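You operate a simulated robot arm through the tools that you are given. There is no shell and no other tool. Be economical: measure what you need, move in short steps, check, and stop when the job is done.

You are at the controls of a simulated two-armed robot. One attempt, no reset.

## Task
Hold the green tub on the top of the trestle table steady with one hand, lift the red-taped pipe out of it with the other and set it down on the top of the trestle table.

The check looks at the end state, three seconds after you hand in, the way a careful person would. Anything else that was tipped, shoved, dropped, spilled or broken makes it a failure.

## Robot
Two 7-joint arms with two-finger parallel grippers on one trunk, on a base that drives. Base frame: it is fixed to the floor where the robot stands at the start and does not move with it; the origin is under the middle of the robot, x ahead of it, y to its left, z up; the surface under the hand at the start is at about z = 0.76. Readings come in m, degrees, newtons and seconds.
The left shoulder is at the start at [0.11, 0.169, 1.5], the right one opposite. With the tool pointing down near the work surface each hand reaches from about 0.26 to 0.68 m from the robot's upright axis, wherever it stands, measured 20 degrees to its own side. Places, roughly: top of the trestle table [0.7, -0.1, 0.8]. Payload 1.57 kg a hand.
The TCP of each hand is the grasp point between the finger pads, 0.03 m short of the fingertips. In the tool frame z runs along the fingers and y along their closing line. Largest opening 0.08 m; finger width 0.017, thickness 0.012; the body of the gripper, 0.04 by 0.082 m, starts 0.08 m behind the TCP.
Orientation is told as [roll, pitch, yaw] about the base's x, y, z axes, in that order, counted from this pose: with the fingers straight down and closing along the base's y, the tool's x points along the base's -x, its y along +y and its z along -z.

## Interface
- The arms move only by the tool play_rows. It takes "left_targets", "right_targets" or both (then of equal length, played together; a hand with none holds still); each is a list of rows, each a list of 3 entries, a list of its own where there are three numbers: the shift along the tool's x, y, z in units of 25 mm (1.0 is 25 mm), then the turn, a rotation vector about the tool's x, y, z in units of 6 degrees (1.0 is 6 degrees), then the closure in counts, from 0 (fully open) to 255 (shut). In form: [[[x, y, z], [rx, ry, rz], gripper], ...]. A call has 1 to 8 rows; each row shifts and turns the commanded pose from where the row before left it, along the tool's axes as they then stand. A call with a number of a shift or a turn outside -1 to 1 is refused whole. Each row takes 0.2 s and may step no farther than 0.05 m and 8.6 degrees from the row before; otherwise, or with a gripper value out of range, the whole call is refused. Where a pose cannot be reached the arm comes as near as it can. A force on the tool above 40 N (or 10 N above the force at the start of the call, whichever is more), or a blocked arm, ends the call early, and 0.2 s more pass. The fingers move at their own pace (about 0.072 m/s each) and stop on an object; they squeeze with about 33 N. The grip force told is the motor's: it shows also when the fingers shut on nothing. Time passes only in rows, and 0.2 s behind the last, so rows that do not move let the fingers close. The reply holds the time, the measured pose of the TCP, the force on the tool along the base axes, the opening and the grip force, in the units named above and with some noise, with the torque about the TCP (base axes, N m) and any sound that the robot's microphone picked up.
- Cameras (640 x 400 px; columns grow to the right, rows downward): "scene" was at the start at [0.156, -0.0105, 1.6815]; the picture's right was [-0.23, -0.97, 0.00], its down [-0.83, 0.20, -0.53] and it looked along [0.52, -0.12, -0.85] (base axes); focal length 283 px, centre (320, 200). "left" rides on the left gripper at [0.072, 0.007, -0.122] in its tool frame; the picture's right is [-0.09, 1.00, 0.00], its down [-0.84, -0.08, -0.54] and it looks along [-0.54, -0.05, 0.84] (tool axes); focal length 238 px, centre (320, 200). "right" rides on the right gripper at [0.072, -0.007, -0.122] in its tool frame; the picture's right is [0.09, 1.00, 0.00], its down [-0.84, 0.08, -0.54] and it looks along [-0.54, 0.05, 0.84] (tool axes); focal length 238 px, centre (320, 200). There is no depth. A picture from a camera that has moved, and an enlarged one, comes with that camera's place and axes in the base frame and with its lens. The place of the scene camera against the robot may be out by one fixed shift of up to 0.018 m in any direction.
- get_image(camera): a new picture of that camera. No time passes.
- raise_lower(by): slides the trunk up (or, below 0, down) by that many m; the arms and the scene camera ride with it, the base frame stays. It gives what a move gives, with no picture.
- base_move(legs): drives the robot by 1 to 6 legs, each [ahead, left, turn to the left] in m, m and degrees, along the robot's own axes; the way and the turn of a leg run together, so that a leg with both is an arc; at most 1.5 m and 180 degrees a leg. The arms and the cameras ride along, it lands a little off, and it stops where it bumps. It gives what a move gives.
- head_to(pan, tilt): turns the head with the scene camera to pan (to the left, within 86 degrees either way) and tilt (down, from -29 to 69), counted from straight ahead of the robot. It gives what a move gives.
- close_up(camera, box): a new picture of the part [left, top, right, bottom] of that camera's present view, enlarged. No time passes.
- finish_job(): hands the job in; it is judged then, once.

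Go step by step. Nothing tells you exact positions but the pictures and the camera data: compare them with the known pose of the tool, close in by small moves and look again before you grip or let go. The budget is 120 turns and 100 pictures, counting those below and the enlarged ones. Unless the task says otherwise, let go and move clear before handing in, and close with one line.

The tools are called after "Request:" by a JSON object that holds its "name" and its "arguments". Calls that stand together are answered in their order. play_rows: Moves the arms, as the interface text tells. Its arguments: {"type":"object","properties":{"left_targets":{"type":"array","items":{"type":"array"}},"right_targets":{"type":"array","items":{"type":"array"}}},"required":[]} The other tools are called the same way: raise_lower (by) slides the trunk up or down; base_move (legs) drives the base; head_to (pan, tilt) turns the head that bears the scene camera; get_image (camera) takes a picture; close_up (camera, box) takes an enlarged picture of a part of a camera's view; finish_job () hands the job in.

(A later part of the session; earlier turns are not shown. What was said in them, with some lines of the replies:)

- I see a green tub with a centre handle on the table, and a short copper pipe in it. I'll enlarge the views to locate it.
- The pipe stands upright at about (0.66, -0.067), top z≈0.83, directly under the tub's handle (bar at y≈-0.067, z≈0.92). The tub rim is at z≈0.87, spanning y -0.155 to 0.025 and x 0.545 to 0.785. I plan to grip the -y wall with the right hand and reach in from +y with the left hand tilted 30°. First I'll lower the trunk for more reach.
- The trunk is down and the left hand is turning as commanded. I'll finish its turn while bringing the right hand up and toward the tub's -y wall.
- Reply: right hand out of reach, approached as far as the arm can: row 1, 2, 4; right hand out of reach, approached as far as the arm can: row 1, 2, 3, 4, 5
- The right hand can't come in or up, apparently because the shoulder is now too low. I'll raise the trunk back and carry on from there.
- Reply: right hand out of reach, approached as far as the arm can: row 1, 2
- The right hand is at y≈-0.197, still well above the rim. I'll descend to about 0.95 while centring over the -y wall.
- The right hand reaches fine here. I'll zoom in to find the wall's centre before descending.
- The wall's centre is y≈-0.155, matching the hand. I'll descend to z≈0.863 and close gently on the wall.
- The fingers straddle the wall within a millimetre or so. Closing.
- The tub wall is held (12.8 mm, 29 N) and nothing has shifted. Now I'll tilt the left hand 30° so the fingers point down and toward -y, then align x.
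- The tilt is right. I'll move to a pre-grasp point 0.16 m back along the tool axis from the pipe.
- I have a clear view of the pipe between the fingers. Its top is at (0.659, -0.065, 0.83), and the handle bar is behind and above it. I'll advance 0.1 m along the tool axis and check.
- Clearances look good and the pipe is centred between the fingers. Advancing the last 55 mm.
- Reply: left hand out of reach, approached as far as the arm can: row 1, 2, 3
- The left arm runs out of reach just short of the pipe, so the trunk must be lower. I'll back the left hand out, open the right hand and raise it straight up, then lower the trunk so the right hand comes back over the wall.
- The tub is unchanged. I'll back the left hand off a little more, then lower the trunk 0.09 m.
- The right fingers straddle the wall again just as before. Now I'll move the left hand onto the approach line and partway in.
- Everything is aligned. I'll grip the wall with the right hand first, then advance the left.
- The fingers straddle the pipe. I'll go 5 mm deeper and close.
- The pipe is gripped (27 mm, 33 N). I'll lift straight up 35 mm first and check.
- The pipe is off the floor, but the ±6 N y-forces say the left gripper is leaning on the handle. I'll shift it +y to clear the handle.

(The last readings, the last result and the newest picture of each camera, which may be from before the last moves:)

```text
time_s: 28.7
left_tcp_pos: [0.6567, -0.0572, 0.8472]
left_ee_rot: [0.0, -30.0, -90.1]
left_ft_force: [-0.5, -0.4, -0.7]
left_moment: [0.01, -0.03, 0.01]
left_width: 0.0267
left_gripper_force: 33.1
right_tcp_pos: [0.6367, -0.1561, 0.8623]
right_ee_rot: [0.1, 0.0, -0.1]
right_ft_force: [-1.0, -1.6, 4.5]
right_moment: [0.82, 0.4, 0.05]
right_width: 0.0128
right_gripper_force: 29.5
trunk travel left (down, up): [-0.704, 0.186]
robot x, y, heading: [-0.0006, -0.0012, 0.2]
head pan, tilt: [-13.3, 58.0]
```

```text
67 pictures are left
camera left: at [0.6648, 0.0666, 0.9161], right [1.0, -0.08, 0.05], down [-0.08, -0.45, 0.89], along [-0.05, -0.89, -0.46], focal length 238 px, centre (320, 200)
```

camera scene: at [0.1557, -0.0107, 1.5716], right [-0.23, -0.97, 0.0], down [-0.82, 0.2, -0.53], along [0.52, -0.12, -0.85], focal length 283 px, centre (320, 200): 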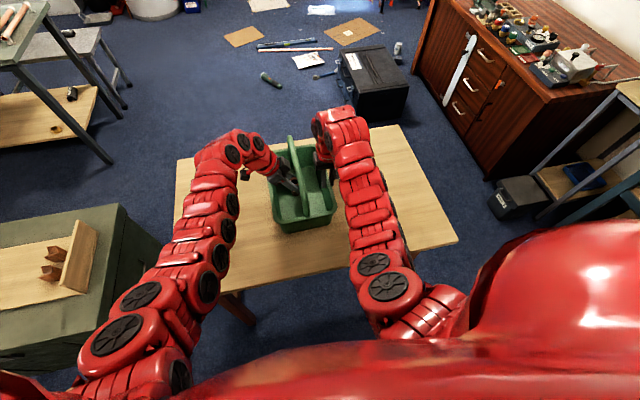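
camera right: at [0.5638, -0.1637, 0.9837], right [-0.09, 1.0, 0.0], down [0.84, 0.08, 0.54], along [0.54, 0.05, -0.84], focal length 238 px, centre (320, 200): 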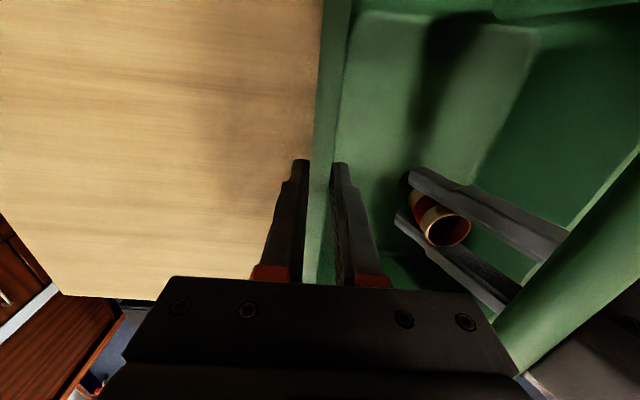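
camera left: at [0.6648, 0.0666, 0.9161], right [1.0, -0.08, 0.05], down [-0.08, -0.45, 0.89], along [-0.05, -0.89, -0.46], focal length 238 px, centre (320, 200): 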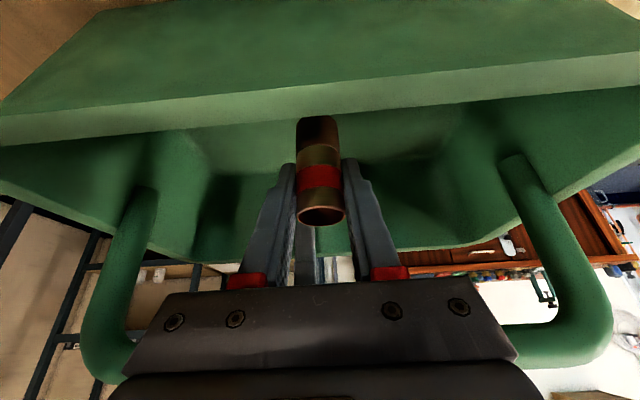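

The contact is gone and the tub hasn't moved. I'll go diagonally to the middle of the gap between handle and rim, then straight up.

Request:
{"name": "play_rows", "arguments": {"left_targets": [[[0.28, 0, -0.8], [0, 0, 0], 255], [[0.27, 0, -0.8], [0, 0, 0], 255], [[-0.23, 0, -0.4], [0, 0, 0], 255]]}}

Request:
{"name": "get_image", "arguments": {"camera": "left"}}

Request:
{"name": "get_image", "arguments": {"camera": "right"}}

```text
time_s: 29.5
left_tcp_pos: [0.659, -0.0254, 0.8865]
left_ee_rot: [-0.1, -30.0, -90.0]
left_ft_force: [0.2, 0.7, -0.2]
left_moment: [0.0, -0.02, 0.02]
left_width: 0.0266
left_gripper_force: 32.7
right_tcp_pos: [0.6377, -0.1565, 0.8613]
right_ee_rot: [0.1, 0.0, -0.1]
right_ft_force: [0.0, 0.5, 2.7]
right_moment: [0.8, 0.01, 0.02]
right_width: 0.0128
right_gripper_force: 29.9
trunk travel left (down, up): [-0.704, 0.186]
robot x, y, heading: [0.0022, -0.0004, 0.2]
head pan, tilt: [-13.3, 58.0]
```

```text
66 pictures are left
camera left: at [0.6653, 0.0984, 0.9561], right [1.0, -0.08, 0.04], down [-0.08, -0.45, 0.89], along [-0.05, -0.89, -0.46], focal length 238 px, centre (320, 200)
```

left: 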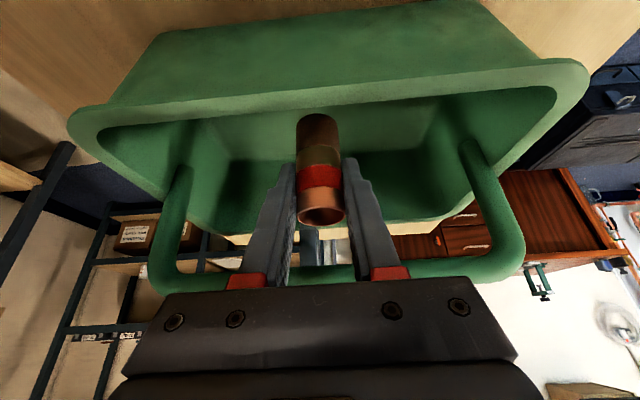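

```text
65 pictures are left
camera right: at [0.5643, -0.163, 0.9838], right [-0.09, 1.0, 0.0], down [0.84, 0.08, 0.54], along [0.54, 0.05, -0.84], focal length 238 px, centre (320, 200)
```

right: 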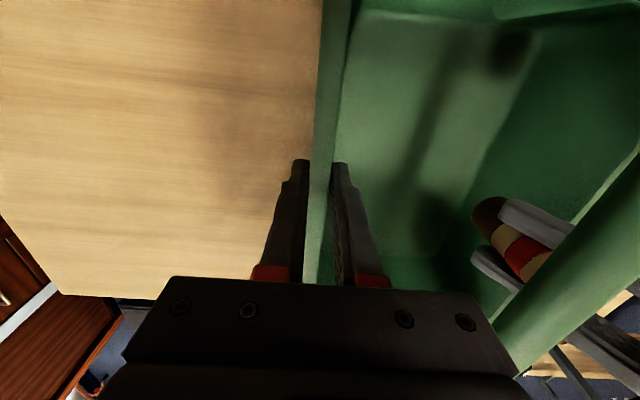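

The pipe hangs upright, clear of handle and rim, with its bottom about 47 mm below the TCP. I'll raise it another 80 mm.

Request:
{"name": "play_rows", "arguments": {"left_targets": [[[-0.4, 0, -0.693], [0, 0, 0], 255], [[-0.4, 0, -0.693], [0, 0, 0], 255], [[-0.4, 0, -0.693], [0, 0, 0], 255], [[-0.4, 0, -0.693], [0, 0, 0], 255]]}}

Request:
{"name": "get_image", "arguments": {"camera": "left"}}

```text
time_s: 30.5
left_tcp_pos: [0.6574, -0.0251, 0.9644]
left_ee_rot: [0.1, -29.9, -90.0]
left_ft_force: [-0.2, 0.0, 0.2]
left_moment: [0.01, 0.01, 0.0]
left_width: 0.0268
left_gripper_force: 33.3
right_tcp_pos: [0.6366, -0.1551, 0.8617]
right_ee_rot: [0.0, 0.0, 0.0]
right_ft_force: [0.4, 1.2, 3.0]
right_moment: [0.82, -0.17, 0.04]
right_width: 0.0134
right_gripper_force: 30.0
trunk travel left (down, up): [-0.704, 0.186]
robot x, y, heading: [0.0026, 0.0043, -0.0]
head pan, tilt: [-13.3, 58.0]
```

```text
64 pictures are left
camera left: at [0.6649, 0.0988, 1.0339], right [1.0, -0.08, 0.05], down [-0.08, -0.45, 0.89], along [-0.05, -0.89, -0.46], focal length 238 px, centre (320, 200)
```

left: 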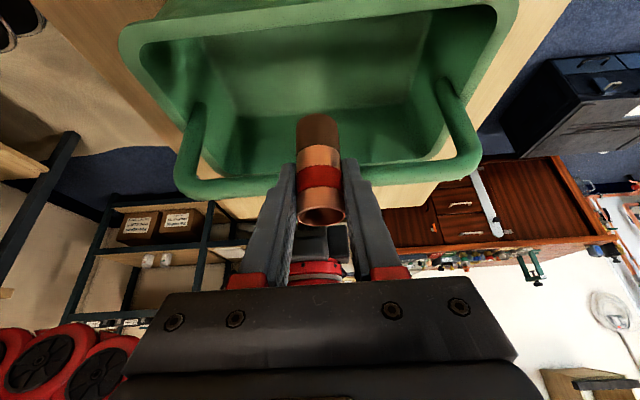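

The pipe's bottom is at about z=0.917, above the rim. Now I'll carry it toward +y over the free tabletop.

Request:
{"name": "play_rows", "arguments": {"left_targets": [[[0.9, -0.15, -0.52], [0, 0, 0], 255], [[0.9, -0.15, -0.52], [0, 0, 0], 255], [[0.9, -0.15, -0.52], [0, 0, 0], 255], [[0.9, -0.15, -0.52], [0, 0, 0], 255], [[0.9, -0.15, -0.52], [0, 0, 0], 255], [[0.9, -0.15, -0.52], [0, 0, 0], 255], [[0.9, -0.15, -0.52], [0, 0, 0], 255], [[0.5, -0.15, -0.29], [0, 0, 0], 255]]}}

Request:
{"name": "get_image", "arguments": {"camera": "left"}}

Request:
{"name": "get_image", "arguments": {"camera": "scene"}}

```text
time_s: 32.3
left_tcp_pos: [0.6262, 0.175, 0.9662]
left_ee_rot: [0.0, -30.1, -89.9]
left_ft_force: [-0.5, -0.3, -1.6]
left_moment: [0.0, 0.01, 0.01]
left_width: 0.0268
left_gripper_force: 33.5
right_tcp_pos: [0.6365, -0.1557, 0.8617]
right_ee_rot: [0.0, 0.0, -0.1]
right_ft_force: [-0.8, -1.1, 4.6]
right_moment: [0.79, 0.01, 0.01]
right_width: 0.0131
right_gripper_force: 29.6
trunk travel left (down, up): [-0.704, 0.186]
robot x, y, heading: [0.0005, -0.0028, -0.0]
head pan, tilt: [-13.3, 58.0]
```

```text
63 pictures are left
camera left: at [0.6339, 0.2981, 1.0351], right [1.0, -0.08, 0.05], down [-0.08, -0.45, 0.89], along [-0.05, -0.89, -0.46], focal length 238 px, centre (320, 200)
```

left: 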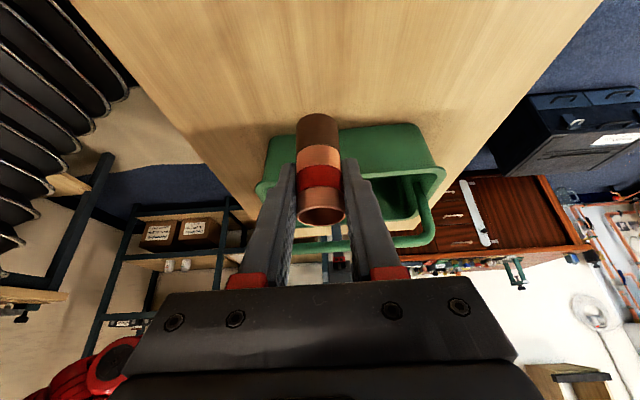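

```text
62 pictures are left
camera scene: at [0.1555, -0.0104, 1.5716], right [-0.23, -0.97, 0.0], down [-0.82, 0.2, -0.53], along [0.52, -0.12, -0.85], focal length 283 px, centre (320, 200)
```

scene: 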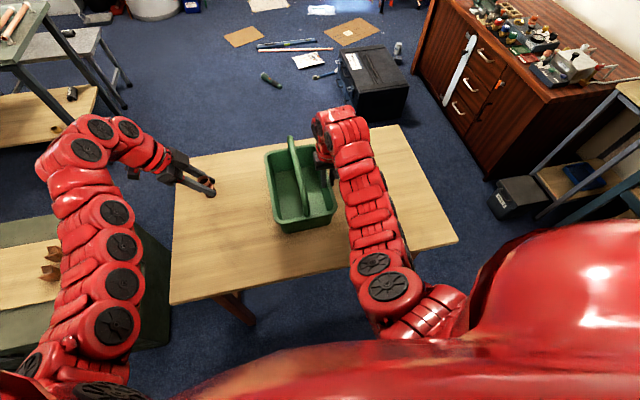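

The pipe is over free tabletop at (0.626, 0.175). I'll descend 130 mm, then feel for the table in small steps.

Request:
{"name": "play_rows", "arguments": {"left_targets": [[[0.42, 0, 0.73], [0, 0, 0], 255], [[0.42, 0, 0.73], [0, 0, 0], 255], [[0.42, 0, 0.73], [0, 0, 0], 255], [[0.42, 0, 0.73], [0, 0, 0], 255], [[0.42, 0, 0.73], [0, 0, 0], 255], [[0.42, 0, 0.73], [0, 0, 0], 255]]}}

Request:
{"name": "get_image", "arguments": {"camera": "left"}}

Request:
{"name": "get_image", "arguments": {"camera": "scene"}}

```text
time_s: 33.7
left_tcp_pos: [0.6254, 0.1727, 0.8373]
left_ee_rot: [0.1, -30.0, -89.9]
left_ft_force: [0.1, 0.3, -0.9]
left_moment: [0.0, -0.02, 0.02]
left_width: 0.0266
left_gripper_force: 32.6
right_tcp_pos: [0.6375, -0.1562, 0.8628]
right_ee_rot: [0.0, 0.1, 0.0]
right_ft_force: [-0.4, -2.2, 3.8]
right_moment: [0.75, 0.09, -0.01]
right_width: 0.0132
right_gripper_force: 29.4
trunk travel left (down, up): [-0.704, 0.186]
robot x, y, heading: [0.0008, 0.0003, 0.3]
head pan, tilt: [-13.3, 58.0]
```

```text
61 pictures are left
camera left: at [0.6333, 0.296, 0.9074], right [1.0, -0.08, 0.05], down [-0.08, -0.45, 0.89], along [-0.05, -0.89, -0.46], focal length 238 px, centre (320, 200)
```

left: 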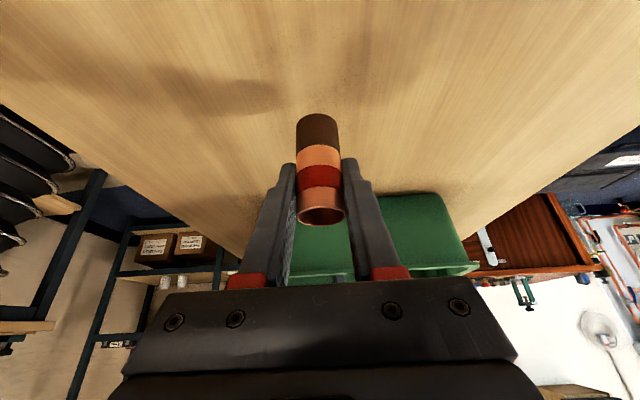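

```text
60 pictures are left
camera scene: at [0.1555, -0.0105, 1.5716], right [-0.23, -0.97, 0.0], down [-0.82, 0.2, -0.53], along [0.52, -0.12, -0.85], focal length 283 px, centre (320, 200)
```

scene: 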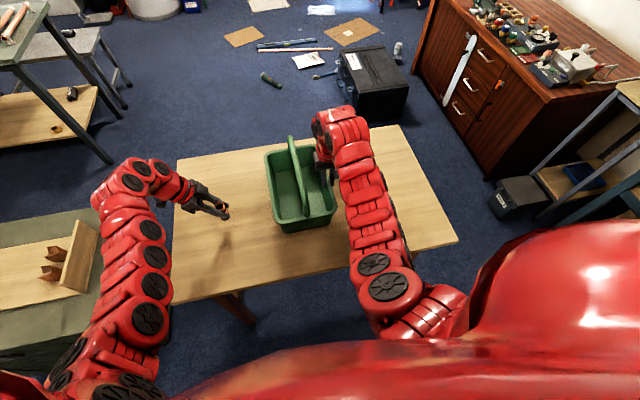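

The pipe's bottom should be about 30 mm above the table. I'll descend in small steps, watching the force.

Request:
{"name": "play_rows", "arguments": {"left_targets": [[[0.1, 0, 0.173], [0, 0, 0], 255], [[0.1, 0, 0.173], [0, 0, 0], 255], [[0.1, 0, 0.173], [0, 0, 0], 255], [[0.1, 0, 0.173], [0, 0, 0], 255]]}}

Request:
{"name": "close_up", "arguments": {"camera": "left", "box": [220, 60, 420, 260]}}

```text
time_s: 34.7
left_tcp_pos: [0.6265, 0.1726, 0.8181]
left_ee_rot: [0.0, -30.0, -90.1]
left_ft_force: [-1.4, -0.5, -0.7]
left_moment: [0.0, -0.03, 0.02]
left_width: 0.0267
left_gripper_force: 33.0
right_tcp_pos: [0.6368, -0.1554, 0.8621]
right_ee_rot: [-0.1, 0.0, 0.0]
right_ft_force: [0.1, -1.7, 4.7]
right_moment: [0.75, 0.07, 0.01]
right_width: 0.0131
right_gripper_force: 30.0
trunk travel left (down, up): [-0.704, 0.186]
robot x, y, heading: [-0.0023, -0.0019, -0.3]
head pan, tilt: [-13.3, 58.0]
```

```text
2.00 times, centred on (320, 160) of left
camera zoom: at [0.635, 0.2961, 0.8882], right [1.0, -0.08, 0.05], down [-0.08, -0.45, 0.89], along [-0.05, -0.89, -0.46], focal length 477 px, centre (320, 280)
```

zoom: 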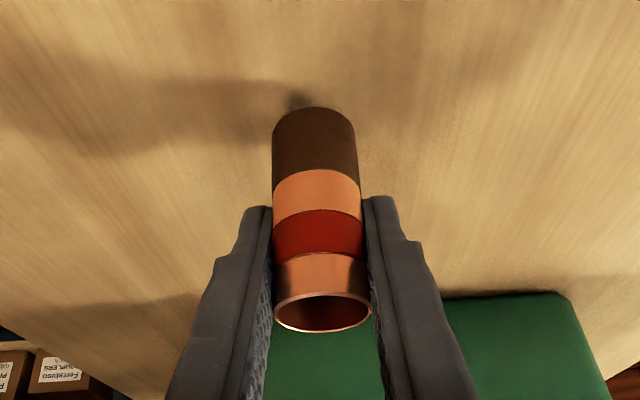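

The pipe's shadow is closing in under it. I'll continue with 2.5 mm steps.

Request:
{"name": "play_rows", "arguments": {"left_targets": [[[0.05, 0, 0.087], [0, 0, 0], 255], [[0.05, 0, 0.087], [0, 0, 0], 255], [[0.05, 0, 0.087], [0, 0, 0], 255]]}}

Request:
{"name": "play_rows", "arguments": {"left_targets": [[[0.04, 0, 0.07], [0, 0, 0], 255]]}}

Request:
{"name": "close_up", "arguments": {"camera": "left", "box": [220, 60, 420, 260]}}

```text
time_s: 35.5
left_tcp_pos: [0.6269, 0.1721, 0.8124]
left_ee_rot: [0.0, -30.0, -90.0]
left_ft_force: [0.3, -0.1, -1.3]
left_moment: [0.03, 0.01, -0.04]
left_width: 0.0266
left_gripper_force: 33.3
right_tcp_pos: [0.6376, -0.1564, 0.8619]
right_ee_rot: [0.0, 0.1, 0.0]
right_ft_force: [0.7, -0.9, 3.1]
right_moment: [0.78, 0.04, 0.02]
right_width: 0.0134
right_gripper_force: 29.9
trunk travel left (down, up): [-0.704, 0.186]
robot x, y, heading: [0.0048, -0.0017, -0.1]
head pan, tilt: [-13.3, 58.0]
```

```text
time_s: 35.9
left_tcp_pos: [0.6273, 0.1721, 0.8106]
left_ee_rot: [0.0, -30.1, -90.0]
left_ft_force: [-0.4, -0.2, -0.7]
left_moment: [-0.01, -0.02, -0.03]
left_width: 0.0269
left_gripper_force: 33.2
right_tcp_pos: [0.636, -0.1565, 0.8614]
right_ee_rot: [-0.1, 0.0, 0.0]
right_ft_force: [-0.3, -1.3, 4.5]
right_moment: [0.74, 0.05, -0.02]
right_width: 0.0131
right_gripper_force: 30.0
trunk travel left (down, up): [-0.704, 0.186]
robot x, y, heading: [0.0002, -0.001, -0.0]
head pan, tilt: [-13.3, 58.0]
```

```text
2.00 times, centred on (320, 160) of left
camera zoom: at [0.6348, 0.2965, 0.8802], right [1.0, -0.08, 0.05], down [-0.08, -0.45, 0.89], along [-0.05, -0.89, -0.46], focal length 477 px, centre (320, 280)
```

zoom: 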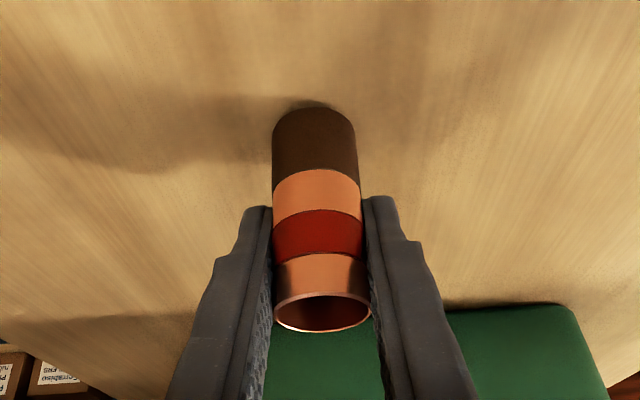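

Nearly touching, no contact force yet. I'll continue a few steps of about 1.5 mm.

Request:
{"name": "play_rows", "arguments": {"left_targets": [[[0.03, 0, 0.052], [0, 0, 0], 255], [[0.03, 0, 0.052], [0, 0, 0], 255]]}}

Request:
{"name": "play_rows", "arguments": {"left_targets": [[[0.03, 0, 0.052], [0, 0, 0], 255]]}}

Request:
{"name": "close_up", "arguments": {"camera": "left", "box": [220, 60, 420, 260]}}

```text
time_s: 36.5
left_tcp_pos: [0.626, 0.1721, 0.8078]
left_ee_rot: [0.1, -30.1, -90.1]
left_ft_force: [4.6, -1.7, 9.9]
left_moment: [-0.12, -0.11, 0.03]
left_width: 0.0264
left_gripper_force: 33.1
right_tcp_pos: [0.6372, -0.1557, 0.8608]
right_ee_rot: [0.2, 0.1, 0.0]
right_ft_force: [1.1, 0.6, 3.3]
right_moment: [0.8, 0.13, -0.05]
right_width: 0.0133
right_gripper_force: 30.2
trunk travel left (down, up): [-0.704, 0.186]
robot x, y, heading: [0.0011, -0.0031, -0.1]
head pan, tilt: [-13.3, 58.0]
```

```text
time_s: 36.9
left_tcp_pos: [0.6251, 0.1724, 0.8089]
left_ee_rot: [0.3, -30.0, -90.1]
left_ft_force: [3.8, 0.2, 24.0]
left_moment: [-0.07, -0.05, 0.08]
left_width: 0.0268
left_gripper_force: 32.6
right_tcp_pos: [0.6341, -0.156, 0.863]
right_ee_rot: [0.1, -0.2, 0.0]
right_ft_force: [-0.9, 0.6, 3.2]
right_moment: [0.9, 0.1, -0.08]
right_width: 0.0128
right_gripper_force: 29.8
trunk travel left (down, up): [-0.704, 0.186]
robot x, y, heading: [0.0016, 0.0004, -0.2]
head pan, tilt: [-13.3, 58.0]
```

```text
2.00 times, centred on (320, 160) of left
camera zoom: at [0.6333, 0.2956, 0.8774], right [1.0, -0.08, 0.05], down [-0.08, -0.45, 0.89], along [-0.05, -0.89, -0.46], focal length 477 px, centre (320, 280)
```

zoom: 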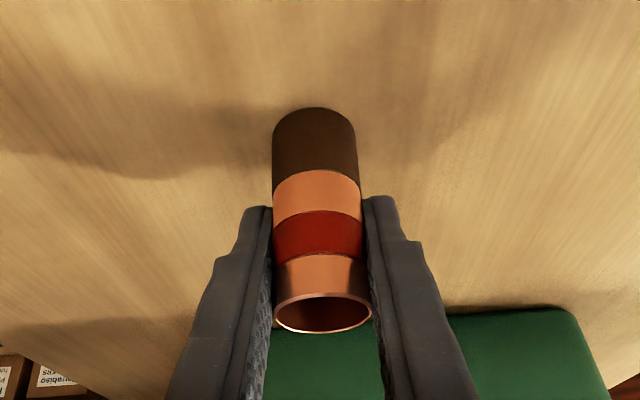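

The pipe is on the table with 24 N down. I'll ease up to relieve the press, then open the fingers gradually.

Request:
{"name": "play_rows", "arguments": {"left_targets": [[[-0.035, 0, -0.06], [0, 0, 0], 255], [[0, 0, 0], [0, 0, 0], 255]]}}

Request:
{"name": "play_rows", "arguments": {"left_targets": [[[0, 0, 0], [0, 0, 0], 150], [[0, 0, 0], [0, 0, 0], 100], [[0, 0, 0], [0, 0, 0], 0], [[0, 0, 0], [0, 0, 0], 0], [[0, 0, 0], [0, 0, 0], 0]]}}

Request:
{"name": "get_image", "arguments": {"camera": "left"}}

```text
time_s: 37.5
left_tcp_pos: [0.6261, 0.1725, 0.8078]
left_ee_rot: [0.1, -30.0, -90.1]
left_ft_force: [3.9, -0.5, 19.9]
left_moment: [-0.05, -0.21, 0.02]
left_width: 0.0265
left_gripper_force: 32.6
right_tcp_pos: [0.6371, -0.1572, 0.8632]
right_ee_rot: [-0.1, -0.2, 0.0]
right_ft_force: [0.4, -0.8, 3.5]
right_moment: [0.76, 0.13, -0.1]
right_width: 0.013
right_gripper_force: 29.5
trunk travel left (down, up): [-0.704, 0.186]
robot x, y, heading: [-0.0013, 0.0038, -0.1]
head pan, tilt: [-13.3, 58.0]
```

```text
time_s: 38.7
left_tcp_pos: [0.6263, 0.1726, 0.8059]
left_ee_rot: [-0.1, -30.0, -90.1]
left_ft_force: [0.0, 0.3, 0.8]
left_moment: [0.01, 0.02, -0.01]
left_width: 0.08
left_gripper_force: 0.2
right_tcp_pos: [0.6371, -0.156, 0.864]
right_ee_rot: [-0.1, 0.0, 0.1]
right_ft_force: [0.5, -2.0, 4.1]
right_moment: [0.79, -0.34, -0.09]
right_width: 0.0129
right_gripper_force: 30.1
trunk travel left (down, up): [-0.704, 0.186]
robot x, y, heading: [0.0001, -0.0019, 0.0]
head pan, tilt: [-13.3, 58.0]
```

```text
56 pictures are left
camera left: at [0.6339, 0.2962, 0.876], right [1.0, -0.08, 0.05], down [-0.08, -0.45, 0.89], along [-0.05, -0.89, -0.46], focal length 238 px, centre (320, 200)
```

left: 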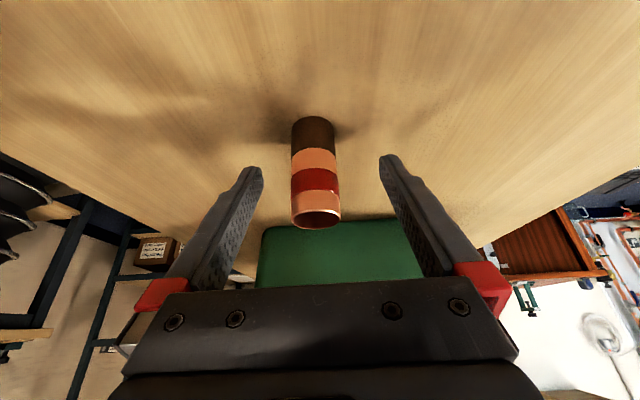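

The pipe is standing free on the table. I'll withdraw the left hand along its axis, then release the tub.

Request:
{"name": "play_rows", "arguments": {"left_targets": [[[0, 0, -0.6], [0, 0, 0], 0], [[0, 0, -1], [0, 0, 0], 0], [[0, 0, -1], [0, 0, 0], 0], [[0, 0, -1], [0, 0, 0], 0], [[0, 0, -1], [0, 0, 0], 0], [[0, 0, -1], [0, 0, 0], 0]]}}

Request:
{"name": "play_rows", "arguments": {"right_targets": [[[0, 0, 0], [0, 0, 0], 120], [[0, 0, 0], [0, 0, 0], 0], [[0, 0, 0], [0, 0, 0], 0], [[0, 0, 0], [0, 0, 0], 0]]}}

Request:
{"name": "raise_lower", "arguments": {"by": 0.12}}

Request:
{"name": "get_image", "arguments": {"camera": "scene"}}

Request:
{"name": "get_image", "arguments": {"camera": "left"}}

Request:
{"name": "get_image", "arguments": {"camera": "right"}}

```text
time_s: 40.1
left_tcp_pos: [0.627, 0.2427, 0.9283]
left_ee_rot: [0.0, -30.0, -90.0]
left_ft_force: [-0.4, 0.0, 0.2]
left_moment: [0.0, 0.0, -0.03]
left_width: 0.08
left_gripper_force: 0.1
right_tcp_pos: [0.6364, -0.1557, 0.8624]
right_ee_rot: [0.0, 0.0, 0.0]
right_ft_force: [-0.6, 0.0, 4.5]
right_moment: [0.81, -0.2, -0.12]
right_width: 0.0132
right_gripper_force: 29.5
trunk travel left (down, up): [-0.704, 0.186]
robot x, y, heading: [0.0002, -0.0004, 0.1]
head pan, tilt: [-13.3, 58.0]
```

```text
time_s: 41.1
left_tcp_pos: [0.6268, 0.2428, 0.9275]
left_ee_rot: [0.0, -30.0, -90.0]
left_ft_force: [-0.7, -0.6, 0.3]
left_moment: [0.01, 0.0, 0.03]
left_width: 0.0801
left_gripper_force: 0.0
right_tcp_pos: [0.6378, -0.1553, 0.862]
right_ee_rot: [0.0, 0.1, 0.1]
right_ft_force: [0.4, -0.6, 0.1]
right_moment: [-0.02, 0.03, 0.02]
right_width: 0.0799
right_gripper_force: 0.0
trunk travel left (down, up): [-0.704, 0.186]
robot x, y, heading: [0.0014, -0.0027, 0.1]
head pan, tilt: [-13.3, 58.0]
```

```text
time_s: 42.6
left_tcp_pos: [0.627, 0.2421, 1.0469]
left_ee_rot: [0.0, -30.0, -90.1]
left_ft_force: [0.1, 0.1, 0.0]
left_moment: [0.01, 0.02, 0.02]
left_width: 0.0801
left_gripper_force: 0.1
right_tcp_pos: [0.6374, -0.155, 0.9818]
right_ee_rot: [0.0, 0.1, 0.0]
right_ft_force: [0.4, 0.6, -0.2]
right_moment: [0.03, 0.05, -0.01]
right_width: 0.0803
right_gripper_force: 0.0
trunk travel left (down, up): [-0.824, 0.066]
robot x, y, heading: [-0.0025, 0.0007, -0.2]
head pan, tilt: [-13.3, 58.0]
```

```text
55 pictures are left
camera scene: at [0.1562, -0.0104, 1.6915], right [-0.23, -0.97, 0.0], down [-0.83, 0.2, -0.53], along [0.52, -0.12, -0.85], focal length 283 px, centre (320, 200)
```

scene: 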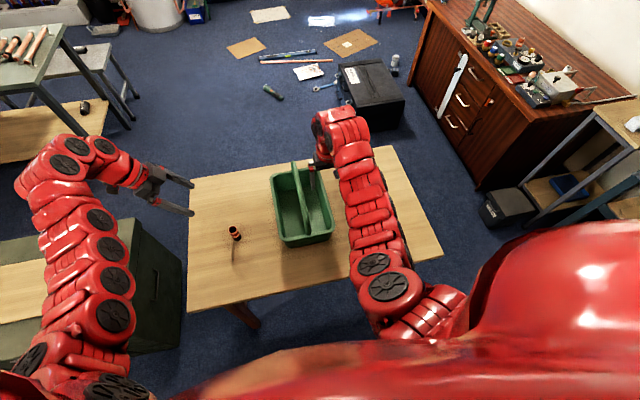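

```text
54 pictures are left
camera left: at [0.6351, 0.3659, 1.1167], right [1.0, -0.08, 0.05], down [-0.08, -0.45, 0.89], along [-0.05, -0.89, -0.46], focal length 238 px, centre (320, 200)
```

left: 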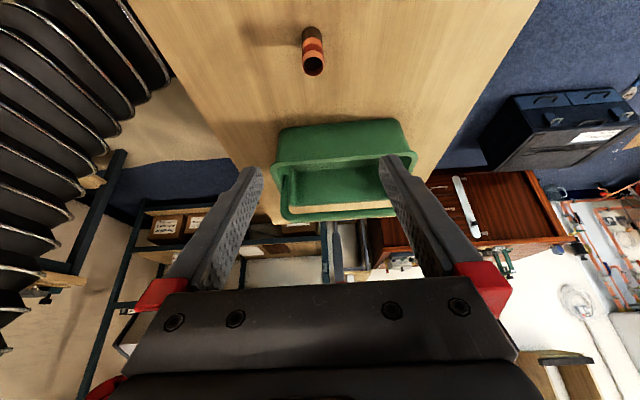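

```text
53 pictures are left
camera right: at [0.5646, -0.1631, 1.1035], right [-0.09, 1.0, 0.0], down [0.84, 0.08, 0.54], along [0.54, 0.05, -0.84], focal length 238 px, centre (320, 200)
```

right: 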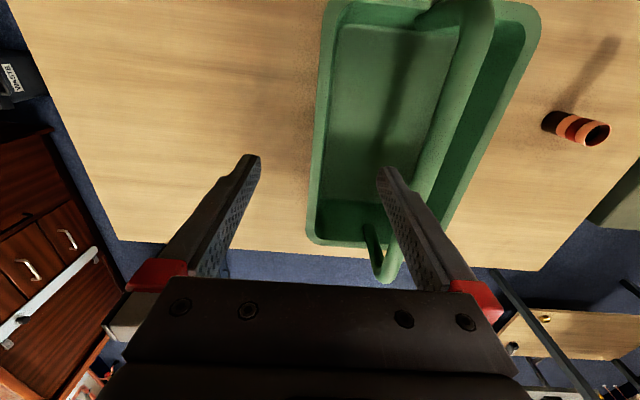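

The pipe stands upright on the table and the tub is in place, upright and empty. I'll slide the right hand clear to -y.

Request:
{"name": "play_rows", "arguments": {"right_targets": [[[0, -1, 0], [0, 0, 0], 0], [[0, -1, 0], [0, 0, 0], 0], [[0, -1, 0], [0, 0, 0], 0], [[0, -1, 0], [0, 0, 0], 0], [[0, -1, 0], [0, 0, 0], 0]]}}

Request:
{"name": "get_image", "arguments": {"camera": "scene"}}

```text
time_s: 43.8
left_tcp_pos: [0.6275, 0.2431, 1.0479]
left_ee_rot: [0.0, -30.0, -90.0]
left_ft_force: [0.4, -0.4, 0.2]
left_moment: [0.02, -0.02, 0.03]
left_width: 0.0803
left_gripper_force: 0.1
right_tcp_pos: [0.6374, -0.2797, 0.9818]
right_ee_rot: [0.0, 0.1, 0.0]
right_ft_force: [-0.6, -0.3, 0.5]
right_moment: [0.01, 0.0, 0.0]
right_width: 0.08
right_gripper_force: 0.1
trunk travel left (down, up): [-0.824, 0.066]
robot x, y, heading: [-0.0006, 0.0035, 0.2]
head pan, tilt: [-13.3, 58.0]
```

```text
52 pictures are left
camera scene: at [0.1561, -0.011, 1.6915], right [-0.23, -0.97, 0.0], down [-0.83, 0.2, -0.53], along [0.52, -0.12, -0.85], focal length 283 px, centre (320, 200)
```

scene: 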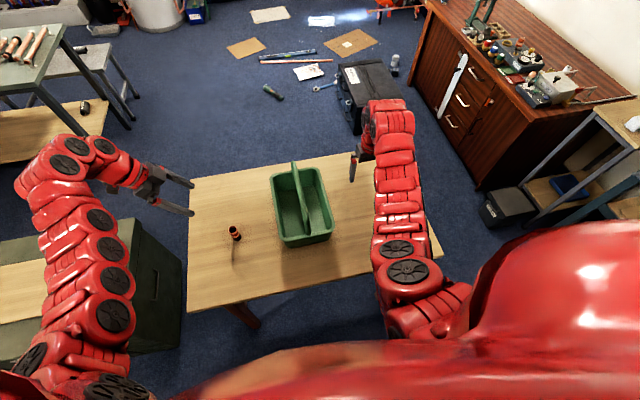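

Both hands are clear, the tub is where it started and the pipe stands on the table, so I'm handing in.

Request:
{"name": "finish_job", "arguments": {}}

```text
The job is handed in.
```

The red-taped pipe is out of the tub and standing upright on the trestle table, the tub looks unmoved, and both hands are clear; on the way out the left gripper leaned briefly on the tub's handle (about 6 N) until I shifted it off.
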